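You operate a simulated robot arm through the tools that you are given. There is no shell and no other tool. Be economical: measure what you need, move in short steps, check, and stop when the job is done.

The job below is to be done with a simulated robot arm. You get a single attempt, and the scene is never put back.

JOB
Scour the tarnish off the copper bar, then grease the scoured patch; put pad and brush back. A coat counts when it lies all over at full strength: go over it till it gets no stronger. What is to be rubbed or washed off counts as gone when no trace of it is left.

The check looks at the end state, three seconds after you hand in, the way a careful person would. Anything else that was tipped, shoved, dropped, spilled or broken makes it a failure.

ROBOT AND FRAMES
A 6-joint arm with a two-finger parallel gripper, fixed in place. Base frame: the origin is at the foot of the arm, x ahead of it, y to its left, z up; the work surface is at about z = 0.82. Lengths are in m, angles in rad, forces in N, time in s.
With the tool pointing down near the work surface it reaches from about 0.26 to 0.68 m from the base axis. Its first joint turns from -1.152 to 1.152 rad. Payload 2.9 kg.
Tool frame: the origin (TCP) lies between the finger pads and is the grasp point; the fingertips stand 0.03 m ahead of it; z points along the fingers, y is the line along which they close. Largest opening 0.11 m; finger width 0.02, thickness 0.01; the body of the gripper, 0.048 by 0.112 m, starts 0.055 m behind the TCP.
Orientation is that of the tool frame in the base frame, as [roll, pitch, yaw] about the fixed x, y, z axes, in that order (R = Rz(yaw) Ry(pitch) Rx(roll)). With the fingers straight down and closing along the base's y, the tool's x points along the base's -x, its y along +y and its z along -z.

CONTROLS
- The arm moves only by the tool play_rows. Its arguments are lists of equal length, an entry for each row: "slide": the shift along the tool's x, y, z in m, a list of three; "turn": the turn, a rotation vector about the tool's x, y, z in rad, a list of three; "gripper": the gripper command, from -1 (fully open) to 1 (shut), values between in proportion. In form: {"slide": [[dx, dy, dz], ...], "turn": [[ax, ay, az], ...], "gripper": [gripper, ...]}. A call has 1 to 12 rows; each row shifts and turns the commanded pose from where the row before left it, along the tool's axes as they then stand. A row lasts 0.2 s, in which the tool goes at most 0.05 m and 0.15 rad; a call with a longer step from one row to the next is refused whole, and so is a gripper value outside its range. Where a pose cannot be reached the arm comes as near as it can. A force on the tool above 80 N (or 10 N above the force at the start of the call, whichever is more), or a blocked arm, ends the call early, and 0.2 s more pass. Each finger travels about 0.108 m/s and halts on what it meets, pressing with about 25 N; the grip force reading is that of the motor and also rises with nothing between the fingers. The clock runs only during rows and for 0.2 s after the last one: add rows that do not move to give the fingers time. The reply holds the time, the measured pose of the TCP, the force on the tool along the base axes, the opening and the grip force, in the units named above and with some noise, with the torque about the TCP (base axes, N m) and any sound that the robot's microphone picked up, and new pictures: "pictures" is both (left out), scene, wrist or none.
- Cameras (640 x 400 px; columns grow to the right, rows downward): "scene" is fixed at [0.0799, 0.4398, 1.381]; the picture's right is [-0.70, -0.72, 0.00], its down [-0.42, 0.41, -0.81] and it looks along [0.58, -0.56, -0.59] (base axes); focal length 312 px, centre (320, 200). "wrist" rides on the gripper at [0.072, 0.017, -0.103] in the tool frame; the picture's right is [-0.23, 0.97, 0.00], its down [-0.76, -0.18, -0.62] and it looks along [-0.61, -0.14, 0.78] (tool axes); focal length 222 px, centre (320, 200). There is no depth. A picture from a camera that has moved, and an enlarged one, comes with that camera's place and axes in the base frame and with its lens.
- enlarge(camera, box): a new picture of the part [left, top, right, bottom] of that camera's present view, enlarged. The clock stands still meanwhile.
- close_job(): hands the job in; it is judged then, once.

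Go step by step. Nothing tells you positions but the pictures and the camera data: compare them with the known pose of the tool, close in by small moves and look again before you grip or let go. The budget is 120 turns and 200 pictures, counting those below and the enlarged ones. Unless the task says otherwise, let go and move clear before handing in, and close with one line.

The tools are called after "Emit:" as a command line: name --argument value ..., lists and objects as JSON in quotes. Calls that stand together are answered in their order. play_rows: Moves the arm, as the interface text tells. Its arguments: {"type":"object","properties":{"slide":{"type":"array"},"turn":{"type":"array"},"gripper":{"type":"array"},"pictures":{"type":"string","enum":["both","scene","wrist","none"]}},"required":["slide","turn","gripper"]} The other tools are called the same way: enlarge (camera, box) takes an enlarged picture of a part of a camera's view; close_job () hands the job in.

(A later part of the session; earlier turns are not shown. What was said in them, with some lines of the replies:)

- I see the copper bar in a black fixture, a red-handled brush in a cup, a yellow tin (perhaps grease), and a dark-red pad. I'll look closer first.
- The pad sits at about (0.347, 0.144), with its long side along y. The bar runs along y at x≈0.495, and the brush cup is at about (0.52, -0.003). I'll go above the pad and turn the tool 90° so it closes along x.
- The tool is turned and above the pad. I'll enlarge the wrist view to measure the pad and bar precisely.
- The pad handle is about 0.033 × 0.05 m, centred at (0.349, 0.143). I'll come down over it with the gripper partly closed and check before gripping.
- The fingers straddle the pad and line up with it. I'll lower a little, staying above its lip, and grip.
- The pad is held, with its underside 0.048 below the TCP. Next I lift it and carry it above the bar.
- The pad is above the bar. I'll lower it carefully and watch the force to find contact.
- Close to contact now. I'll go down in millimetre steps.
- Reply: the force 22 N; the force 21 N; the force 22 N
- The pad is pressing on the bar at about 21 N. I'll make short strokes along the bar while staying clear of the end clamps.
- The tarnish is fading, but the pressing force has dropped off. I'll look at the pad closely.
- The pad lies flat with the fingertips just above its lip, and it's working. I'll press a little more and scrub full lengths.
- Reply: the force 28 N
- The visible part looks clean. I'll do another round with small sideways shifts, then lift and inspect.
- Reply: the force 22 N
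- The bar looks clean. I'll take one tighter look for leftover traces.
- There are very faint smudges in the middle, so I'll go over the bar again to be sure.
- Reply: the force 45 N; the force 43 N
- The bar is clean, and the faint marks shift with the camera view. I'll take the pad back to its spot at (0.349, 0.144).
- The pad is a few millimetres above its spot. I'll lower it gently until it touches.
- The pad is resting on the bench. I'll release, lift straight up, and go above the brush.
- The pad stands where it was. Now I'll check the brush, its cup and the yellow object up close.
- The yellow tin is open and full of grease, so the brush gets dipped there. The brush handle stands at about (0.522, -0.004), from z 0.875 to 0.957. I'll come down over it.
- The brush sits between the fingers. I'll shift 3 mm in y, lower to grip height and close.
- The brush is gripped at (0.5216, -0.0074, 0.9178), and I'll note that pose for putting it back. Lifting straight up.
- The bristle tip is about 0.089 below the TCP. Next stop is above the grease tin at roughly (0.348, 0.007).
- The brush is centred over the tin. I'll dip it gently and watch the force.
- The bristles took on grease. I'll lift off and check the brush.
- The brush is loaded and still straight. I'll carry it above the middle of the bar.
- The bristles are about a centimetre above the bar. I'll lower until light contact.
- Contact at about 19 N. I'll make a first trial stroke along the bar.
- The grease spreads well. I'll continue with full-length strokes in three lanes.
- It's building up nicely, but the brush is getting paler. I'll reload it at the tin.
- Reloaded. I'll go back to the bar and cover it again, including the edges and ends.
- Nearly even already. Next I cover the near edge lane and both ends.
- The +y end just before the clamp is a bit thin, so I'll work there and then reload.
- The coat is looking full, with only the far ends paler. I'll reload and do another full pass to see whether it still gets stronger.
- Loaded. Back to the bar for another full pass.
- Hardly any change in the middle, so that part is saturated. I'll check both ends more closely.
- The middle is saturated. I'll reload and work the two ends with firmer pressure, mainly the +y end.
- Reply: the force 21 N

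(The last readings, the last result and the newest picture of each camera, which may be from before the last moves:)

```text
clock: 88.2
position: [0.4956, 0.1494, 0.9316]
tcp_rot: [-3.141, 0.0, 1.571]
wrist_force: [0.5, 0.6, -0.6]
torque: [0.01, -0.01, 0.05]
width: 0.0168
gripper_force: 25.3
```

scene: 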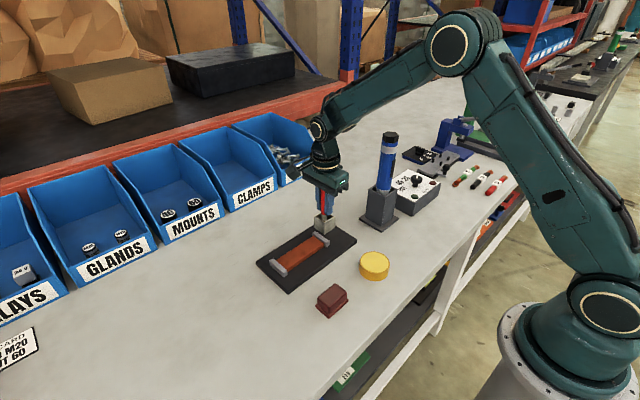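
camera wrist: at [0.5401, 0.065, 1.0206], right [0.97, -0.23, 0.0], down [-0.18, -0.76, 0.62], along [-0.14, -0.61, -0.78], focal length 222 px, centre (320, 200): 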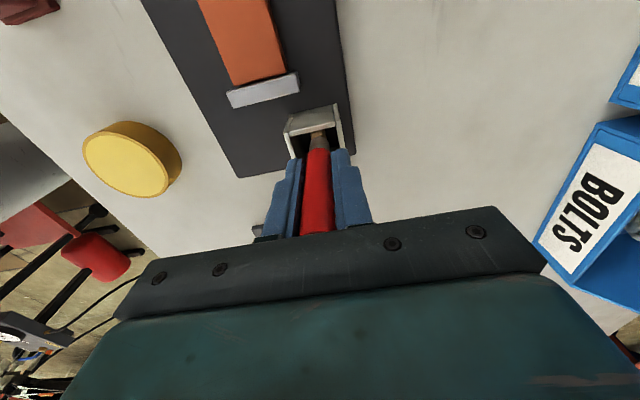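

Emit:
play_rows --slide '[[0, 0, 0.003], [0, 0, 0.0015], [0.0055, 0, 0.0005], [0, -0.008, 0], [0, 0.008, 0], [0, 0.008, 0], [0, -0.008, 0.0003], [0, -0.008, 0], [0, 0.008, 0], [0, 0.006, 0], [0, -0.01, 0], [0, 0, 0]]' --turn '[[0, 0, 0], [0, 0, 0], [0, 0, 0], [0, 0, 0], [0, 0, 0], [0, 0, 0], [0, 0, 0], [0, 0, 0], [0, 0, 0], [0, 0, 0], [0, 0, 0], [0, 0, 0]]' --gripper '[1, 1, 1, 1, 1, 1, 1, 1, 1, 1, 1, 1]' --pictures "none"

Emit:
play_rows --slide '[[0, 0.004, -0.02], [-0.04, 0, 0], [-0.04, 0, 0], [-0.02, 0, 0], [0, 0, 0.017], [0, 0, 0.0025], [0, -0.008, 0.0005], [0, 0.008, 0], [0, 0.01, 0], [0, -0.01, 0.0003], [0, -0.01, 0], [0, 0.01, 0]]' --turn '[[0, 0, 0], [0, 0, 0], [0, 0, 0], [0, 0, 0], [0, 0, 0], [0, 0, 0], [0, 0, 0], [0, 0, 0], [0, 0, 0], [0, 0, 0], [0, 0, 0], [0, 0, 0]]' --gripper '[1, 1, 1, 1, 1, 1, 1, 1, 1, 1, 1, 1]' --pictures "none"

Emit:
enlarge --camera "scene" --box '[270, 240, 305, 275]'

```text
clock: 90.8
position: [0.4906, 0.1562, 0.9271]
tcp_rot: [-3.141, 0.0, 1.569]
wrist_force: [4.8, -9.4, 0.7]
torque: [-0.68, -0.28, 0.01]
width: 0.0167
gripper_force: 24.7
```

```text
clock: 93.4
position: [0.4951, 0.0547, 0.9261]
tcp_rot: [-3.139, 0.001, 1.571]
wrist_force: [-1.5, 0.9, 4.7]
torque: [-0.02, 0.17, -0.06]
width: 0.0169
gripper_force: 24.8
```

```text
11.43 times, centred on (288, 258) of scene
camera zoom: at [0.0798, 0.4398, 1.381], right [-0.7, -0.72, 0.0], down [-0.42, 0.41, -0.81], along [0.58, -0.56, -0.59], focal length 3567 px, centre (691, -457)
```

zoom: 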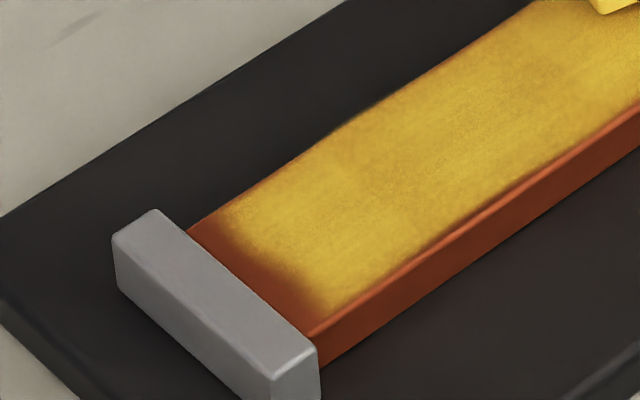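

The +y edge no longer changes, so the coat is at its limit there. One last pass over the length, then a comparison.

Emit:
play_rows --slide '[[0, -0.007, 0], [0.018, 0, 0], [0.018, 0, 0], [0.018, 0, 0], [0.018, 0, 0], [0.018, 0, 0], [0, 0.014, 0.0003], [-0.018, 0, 0], [-0.018, 0, 0], [-0.018, 0, 0], [-0.018, 0, 0], [-0.018, 0, 0]]' --turn '[[0, 0, 0], [0, 0, 0], [0, 0, 0], [0, 0, 0], [0, 0, 0], [0, 0, 0], [0, 0, 0], [0, 0, 0], [0, 0, 0], [0, 0, 0], [0, 0, 0], [0, 0, 0]]' --gripper '[1, 1, 1, 1, 1, 1, 1, 1, 1, 1, 1, 1]' --pictures "none"

Emit:
play_rows --slide '[[0, 0, -0.03], [0, 0, -0.04], [0, 0, -0.03], [-0.03, 0.01, 0], [-0.032, 0.008, 0], [0, 0, 0], [0, 0, 0]]' --turn '[[0, 0, 0], [0, 0, 0], [0, 0, 0], [0, 0, 0], [0, 0, 0], [0, 0, 0], [0, 0, 0]]' --gripper '[1, 1, 1, 1, 1, 1, 1]' --pictures "wrist"

Emit:
enlarge --camera "scene" --box '[260, 215, 340, 285]'

Emit:
enlarge --camera "wrist" --box '[220, 0, 400, 200]'

Emit:
enlarge --camera "scene" --box '[270, 120, 390, 250]'

```text
clock: 96.0
position: [0.5027, 0.0562, 0.9276]
tcp_rot: [-3.14, 0.0, 1.57]
wrist_force: [-0.3, 0.1, 0.2]
torque: [-0.04, -0.01, 0.02]
width: 0.0167
gripper_force: 25.3
```

```text
clock: 97.6
position: [0.5214, -0.0064, 1.0262]
tcp_rot: [-3.141, 0.0, 1.572]
wrist_force: [0.9, -0.1, -0.3]
torque: [-0.03, 0.04, 0.03]
width: 0.0173
gripper_force: 24.9
camera wrist: at [0.5382, 0.065, 1.1311], right [0.97, -0.23, 0.0], down [-0.18, -0.76, 0.62], along [-0.14, -0.61, -0.78], focal length 222 px, centre (320, 200)
```

wrist: 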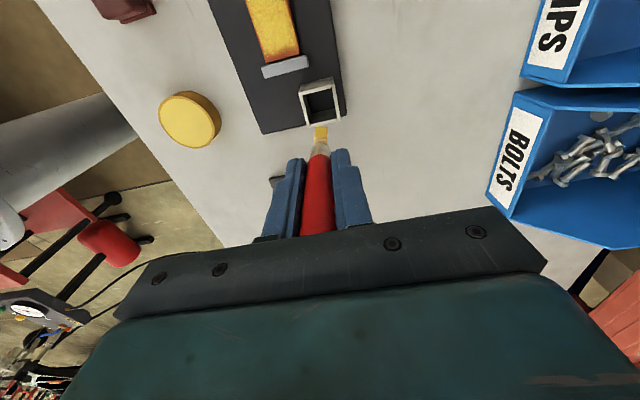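

```text
5.71 times, centred on (300, 250) of scene
camera zoom: at [0.08, 0.4398, 1.381], right [-0.7, -0.72, 0.0], down [-0.42, 0.41, -0.81], along [0.58, -0.56, -0.59], focal length 1784 px, centre (434, -86)
```

zoom: 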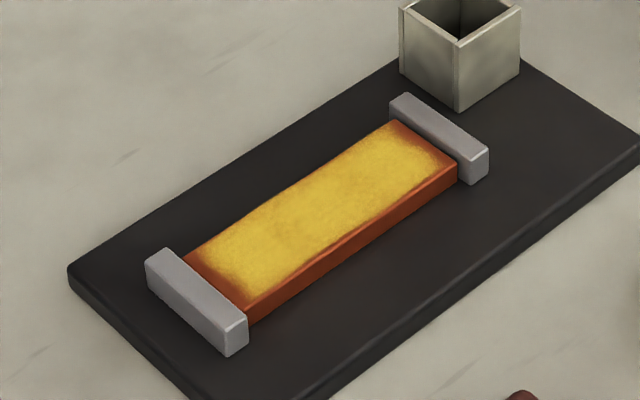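

```text
2.00 times, centred on (310, 100) of wrist
camera zoom: at [0.5382, 0.065, 1.1311], right [0.97, -0.23, 0.0], down [-0.18, -0.76, 0.62], along [-0.14, -0.61, -0.78], focal length 444 px, centre (340, 400)
```

zoom: 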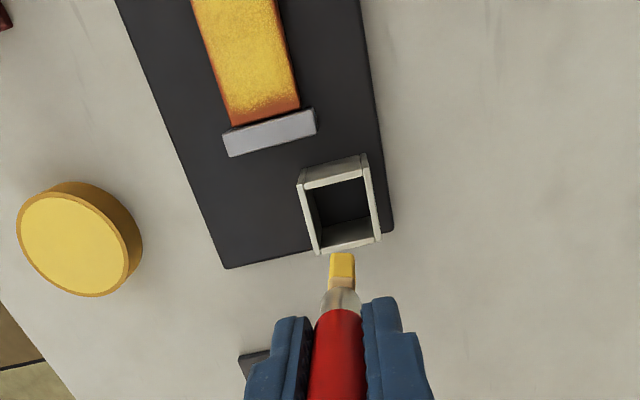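

```text
3.08 times, centred on (330, 185) of scene
camera zoom: at [0.08, 0.4398, 1.381], right [-0.7, -0.72, 0.0], down [-0.42, 0.41, -0.81], along [0.58, -0.56, -0.59], focal length 960 px, centre (289, 246)
```

zoom: 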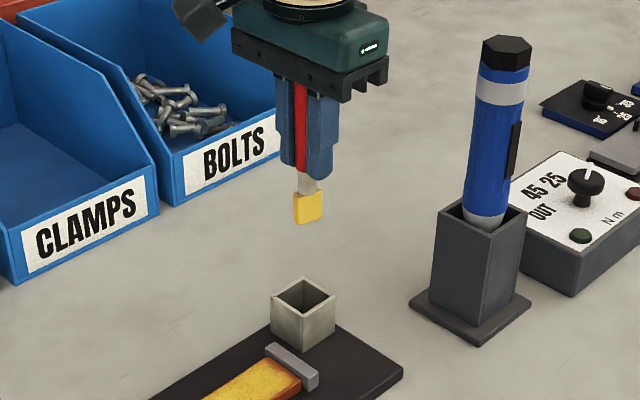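

The scene view shows no further change. I'll check the -y end with a tight wrist view.

Emit:
enlarge --camera "wrist" --box '[240, 0, 320, 80]'

Emit:
enlarge --camera "scene" --box '[295, 225, 330, 260]'

```text
5.00 times, centred on (280, 40) of wrist
camera zoom: at [0.5382, 0.065, 1.1311], right [0.97, -0.23, 0.0], down [-0.18, -0.76, 0.62], along [-0.14, -0.61, -0.78], focal length 1111 px, centre (520, 1000)
```

zoom: 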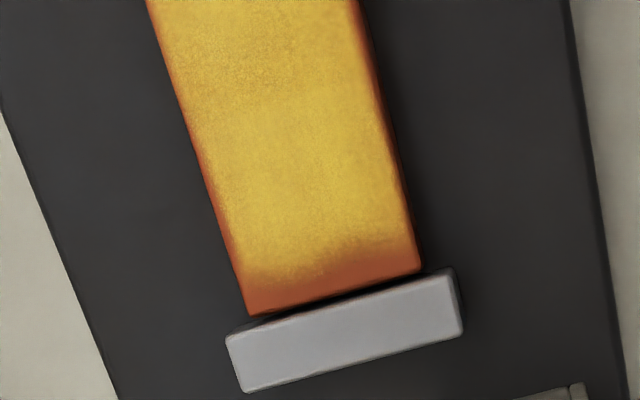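

```text
11.43 times, centred on (312, 242) of scene
camera zoom: at [0.08, 0.4398, 1.381], right [-0.7, -0.72, 0.0], down [-0.42, 0.41, -0.81], along [0.58, -0.56, -0.59], focal length 3567 px, centre (406, -286)
```

zoom: 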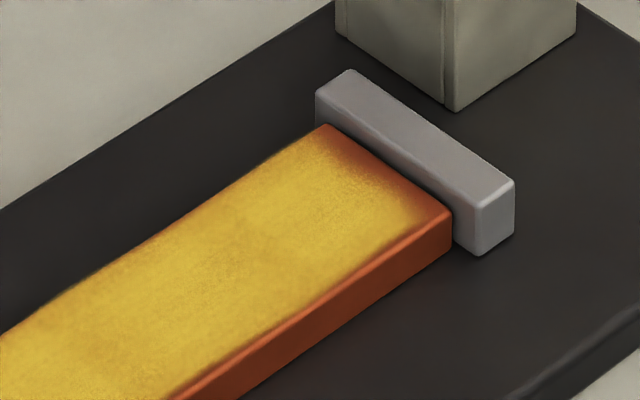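

The patch is covered at both ends. To be sure of the edge lanes, I'll make one more pass along x≈0.484 and x≈0.507.

Emit:
play_rows --slide '[[0.032, -0.019, 0], [0.031, -0.0185, 0], [0, 0, 0.045], [0, 0, 0.045], [0, 0, 0.008], [0, 0, 0.002], [0.018, 0, 0.0005], [0.018, 0, 0], [0.018, 0, 0], [0.018, 0, 0], [0.018, 0, 0], [0.005, 0, 0]]' --turn '[[0, 0, 0], [0, 0, 0], [0, 0, 0], [0, 0, 0], [0, 0, 0], [0, 0, 0], [0, 0, 0], [0, 0, 0], [0, 0, 0], [0, 0, 0], [0, 0, 0], [0, 0, 0]]' --gripper '[1, 1, 1, 1, 1, 1, 1, 1, 1, 1, 1, 1]' --pictures "none"

Emit:
play_rows --slide '[[0, 0.012, 0], [0, 0.011, 0], [-0.018, 0, 0.0003], [-0.018, 0, 0], [-0.018, 0, 0], [-0.018, 0, 0], [-0.018, 0, 0], [-0.005, 0, 0], [0, -0.012, 0], [0, 0, -0.03], [0, 0, -0.04], [0, 0, -0.03]]' --turn '[[0, 0, 0], [0, 0, 0], [0, 0, 0], [0, 0, 0], [0, 0, 0], [0, 0, 0], [0, 0, 0], [0, 0, 0], [0, 0, 0], [0, 0, 0], [0, 0, 0], [0, 0, 0]]' --gripper '[1, 1, 1, 1, 1, 1, 1, 1, 1, 1, 1, 1]' --pictures "none"

```text
clock: 100.2
position: [0.4841, 0.1518, 0.9264]
tcp_rot: [-3.14, -0.001, 1.571]
wrist_force: [0.6, -0.4, 0.1]
torque: [0.03, 0.0, 0.01]
width: 0.0168
gripper_force: 24.8
```

```text
clock: 102.8
position: [0.4924, 0.0562, 1.0266]
tcp_rot: [-3.14, 0.0, 1.572]
wrist_force: [0.0, 0.0, -1.4]
torque: [0.0, -0.02, 0.0]
width: 0.0168
gripper_force: 24.5
```

Now to return the brush: above the cup, then a check of the alignment.

Emit:
play_rows --slide '[[-0.032, 0.015, 0], [-0.031, 0.0142, 0], [0, 0, 0.03], [0, 0, 0.015], [0, 0, 0]]' --turn '[[0, 0, 0], [0, 0, 0], [0, 0, 0], [0, 0, 0], [0, 0, 0]]' --gripper '[1, 1, 1, 1, 1]' --pictures "none"

Emit:
enlarge --camera "scene" --box '[280, 170, 360, 250]'

Emit:
enlarge --camera "wrist" --box '[250, 60, 390, 220]'

```text
clock: 104.0
position: [0.524, -0.0069, 0.9813]
tcp_rot: [-3.141, 0.001, 1.57]
wrist_force: [0.7, 0.1, -0.5]
torque: [-0.03, 0.0, 0.01]
width: 0.0167
gripper_force: 25.2
```

```text
5.00 times, centred on (320, 210) of scene
camera zoom: at [0.0799, 0.4398, 1.381], right [-0.7, -0.72, 0.0], down [-0.42, 0.41, -0.81], along [0.58, -0.56, -0.59], focal length 1561 px, centre (320, 150)
```

zoom: 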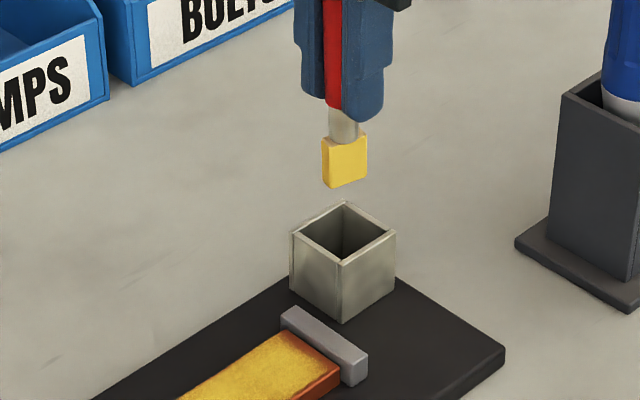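

```text
2.50 times, centred on (320, 140) of wrist
camera zoom: at [0.5414, 0.0651, 1.0852], right [0.97, -0.23, 0.0], down [-0.18, -0.76, 0.62], along [-0.14, -0.61, -0.78], focal length 555 px, centre (320, 350)
```

zoom: 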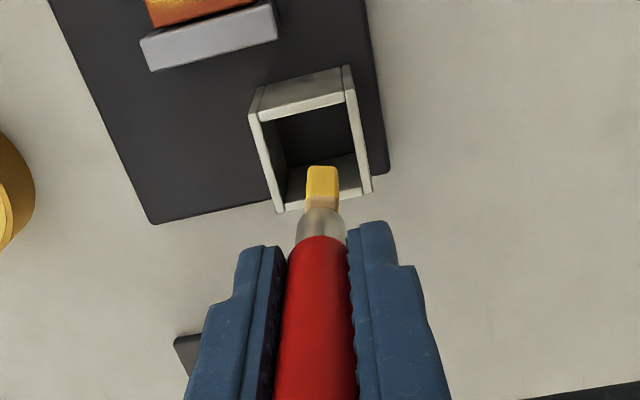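

The tuft lines up with the cup. Lowering it in gently.

Emit:
play_rows --slide '[[-0.0005, -0.001, 0.02], [0, 0, 0.02], [0, 0, 0.015], [0, 0, 0.01], [0, 0, 0]]' --turn '[[0, 0, 0], [0, 0, 0], [0, 0, 0], [0, 0, 0], [0, 0, 0]]' --gripper '[1, 1, 1, 1, 1]' --pictures "none"

Emit:
enlarge --camera "scene" --box '[280, 170, 360, 250]'

```text
clock: 105.2
position: [0.5211, -0.0075, 0.914]
tcp_rot: [-3.141, -0.002, 1.571]
wrist_force: [0.3, -0.2, -0.6]
torque: [0.02, 0.03, 0.01]
width: 0.0168
gripper_force: 25.4
```

```text
5.00 times, centred on (320, 210) of scene
camera zoom: at [0.0799, 0.4398, 1.381], right [-0.7, -0.72, 0.0], down [-0.42, 0.41, -0.81], along [0.58, -0.56, -0.59], focal length 1561 px, centre (320, 150)
```

zoom: 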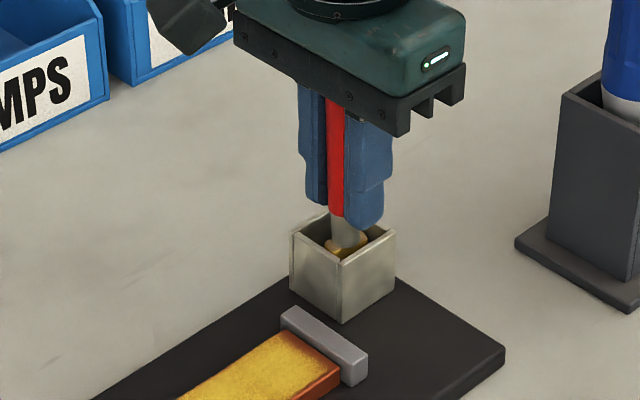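

It's in the cup without contact. I'll go down in small steps until it touches the floor.

Emit:
play_rows --slide '[[0, 0, 0.0015], [0, 0, 0]]' --turn '[[0, 0, 0], [0, 0, 0]]' --gripper '[1, 1]' --pictures "none"

Emit:
play_rows --slide '[[0, 0, 0.0015], [0, 0, 0]]' --turn '[[0, 0, 0], [0, 0, 0]]' --gripper '[1, 1]' --pictures "none"

Emit:
play_rows --slide '[[0, 0, 0.001], [0, 0, 0]]' --turn '[[0, 0, 0], [0, 0, 0]]' --gripper '[1, 1]' --pictures "none"

```text
clock: 105.8
position: [0.521, -0.0085, 0.9145]
tcp_rot: [3.141, -0.001, 1.571]
wrist_force: [-0.5, 0.6, -1.4]
torque: [0.03, -0.01, 0.04]
width: 0.017
gripper_force: 25.2
```

```text
clock: 106.4
position: [0.522, -0.0079, 0.9123]
tcp_rot: [3.142, -0.001, 1.569]
wrist_force: [-0.2, 1.1, 0.2]
torque: [0.04, -0.02, -0.01]
width: 0.017
gripper_force: 24.9
```

```text
clock: 107.0
position: [0.5226, -0.0071, 0.9117]
tcp_rot: [3.141, 0.0, 1.568]
wrist_force: [0.2, -0.6, -0.5]
torque: [-0.01, 0.01, 0.02]
width: 0.0168
gripper_force: 24.8
```

Emit:
play_rows --slide '[[0, 0, 0.0015], [0, 0, 0]]' --turn '[[0, 0, 0], [0, 0, 0]]' --gripper '[1, 1]' --pictures "none"

Emit:
play_rows --slide '[[0, 0, 0.0015], [0, 0, 0]]' --turn '[[0, 0, 0], [0, 0, 0]]' --gripper '[1, 1]' --pictures "none"

Emit:
enlarge --camera "scene" --box '[280, 170, 360, 250]'

```text
clock: 107.6
position: [0.5226, -0.0069, 0.9125]
tcp_rot: [3.141, 0.0, 1.57]
wrist_force: [-2.5, 0.3, 7.2]
torque: [0.07, 0.22, 0.01]
width: 0.0168
gripper_force: 25.0
```

```text
clock: 108.2
position: [0.5236, -0.0072, 0.9107]
tcp_rot: [3.138, 0.002, 1.571]
wrist_force: [-3.5, -1.5, 19.8]
torque: [0.14, 0.23, 0.0]
width: 0.017
gripper_force: 25.0
```

```text
5.00 times, centred on (320, 210) of scene
camera zoom: at [0.0795, 0.4398, 1.381], right [-0.7, -0.72, 0.0], down [-0.42, 0.41, -0.81], along [0.58, -0.56, -0.59], focal length 1561 px, centre (320, 150)
```

zoom: 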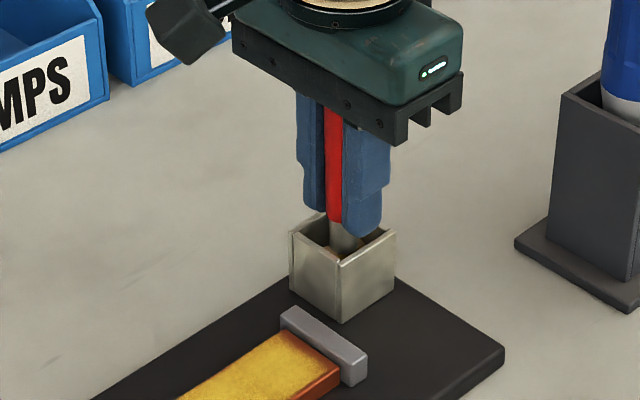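

The brush stands on the cup floor. I'll ease the force, open slowly and lift straight up.

Emit:
play_rows --slide '[[0, 0, -0.001], [0, 0, 0], [0, 0, 0], [0, 0, 0], [0, 0, 0], [0, 0, -0.02], [0, 0, -0.04], [0, 0, -0.04], [0, 0, -0.04], [0, 0, 0]]' --turn '[[0, 0, 0], [0, 0, 0], [0, 0, 0], [0, 0, 0], [0, 0, 0], [0, 0, 0], [0, 0, 0], [0, 0, 0], [0, 0, 0], [0, 0, 0]]' --gripper '[1, 0.6, 0.4, 0.0, 0.0, 0.0, 0.0, 0.0, 0.0, 0.0]'

Emit:
enlarge --camera "scene" --box '[250, 170, 410, 330]'

Emit:
enlarge --camera "wrist" --box '[250, 0, 390, 160]'

```text
clock: 110.4
position: [0.5225, -0.0093, 1.0493]
tcp_rot: [3.14, 0.0, 1.57]
wrist_force: [0.3, 0.0, -0.2]
torque: [0.01, -0.01, 0.02]
width: 0.0549
gripper_force: 0.0
camera wrist: at [0.5399, 0.063, 1.1541], right [0.97, -0.23, 0.0], down [-0.18, -0.76, 0.62], along [-0.14, -0.61, -0.78], focal length 222 px, centre (320, 200)
```

scene: 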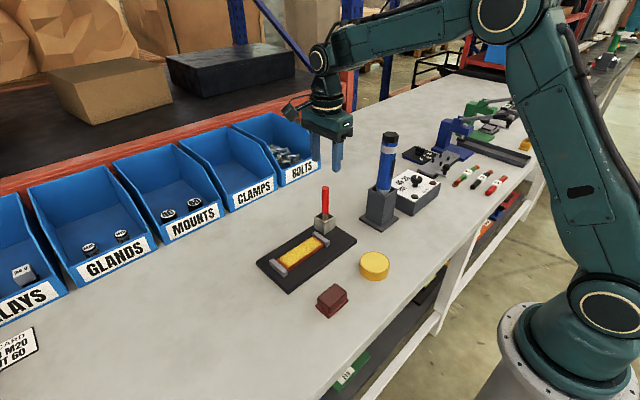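
wrist: 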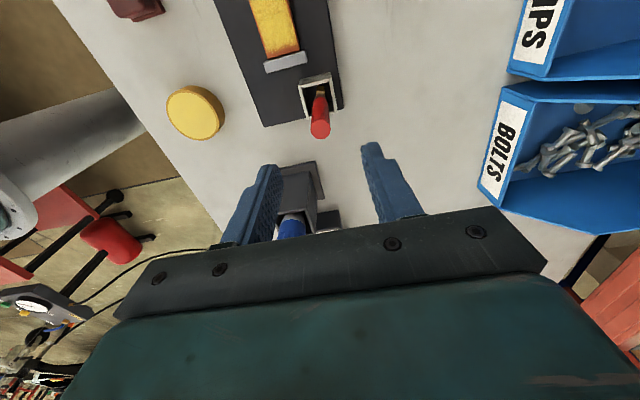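

```text
2.50 times, centred on (330, 250) of scene
camera zoom: at [0.0799, 0.4398, 1.381], right [-0.7, -0.72, 0.0], down [-0.42, 0.41, -0.81], along [0.58, -0.56, -0.59], focal length 780 px, centre (295, 75)
```

zoom: 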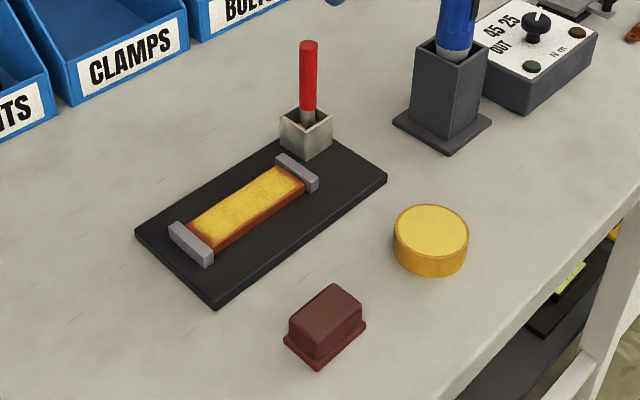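

```text
2.50 times, centred on (320, 80) of wrist
camera zoom: at [0.5399, 0.063, 1.1541], right [0.97, -0.23, 0.0], down [-0.18, -0.76, 0.62], along [-0.14, -0.61, -0.78], focal length 555 px, centre (320, 500)
```

zoom: 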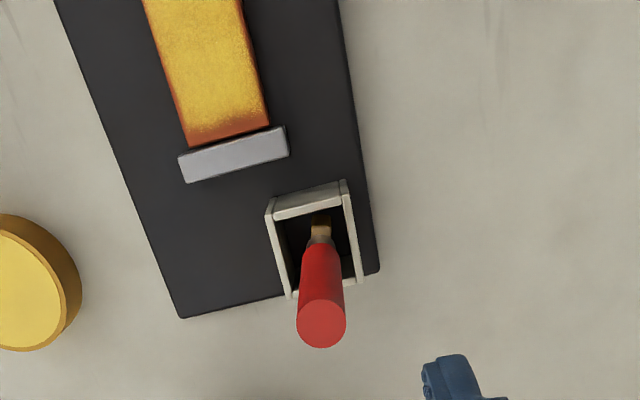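

The brush and pad are back and everything is upright. One last close look at the whole greased patch.

Emit:
play_rows --slide '[[0.04, -0.01, -0.02], [0.03, -0.01, 0], [0, 0, 0]]' --turn '[[0, 0, 0], [0, 0, 0], [0, 0, 0]]' --gripper '[0, 0, 0]' --pictures "wrist"

Emit:
enlarge --camera "wrist" --box '[260, 0, 370, 150]'

```text
clock: 111.2
position: [0.5036, 0.0615, 1.0699]
tcp_rot: [-3.141, 0.0, 1.571]
wrist_force: [-0.6, 0.2, -0.7]
torque: [0.03, 0.0, 0.02]
width: 0.0548
gripper_force: 0.2
camera wrist: at [0.5213, 0.1328, 1.1744], right [0.97, -0.23, 0.0], down [-0.18, -0.76, 0.62], along [-0.14, -0.61, -0.78], focal length 222 px, centre (320, 200)
```

wrist: 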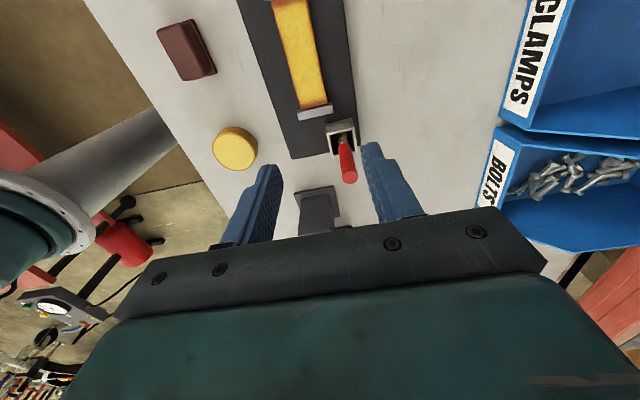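

```text
2.67 times, centred on (315, 75) of wrist
camera zoom: at [0.5213, 0.1328, 1.1744], right [0.97, -0.23, 0.0], down [-0.18, -0.76, 0.62], along [-0.14, -0.61, -0.78], focal length 592 px, centre (333, 533)
```

zoom: 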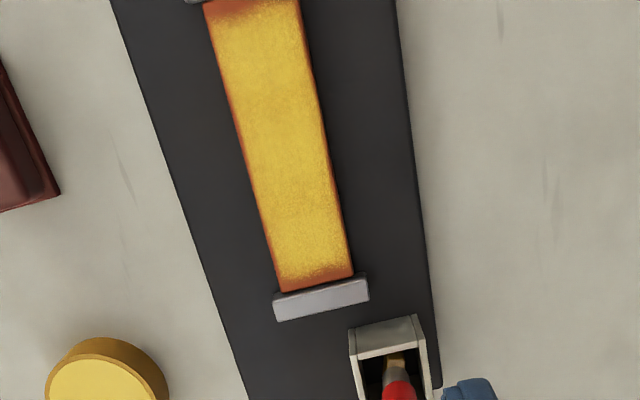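

The coat is even across the whole scoured patch, and the pad and brush are back with the gripper clear, so I'm handing in.

Emit:
close_job

```text
The job is handed in.
```

I scoured the tarnish off the copper bar, greased the scoured patch until the coat got no stronger, put the pad and brush back, and handed in the job.
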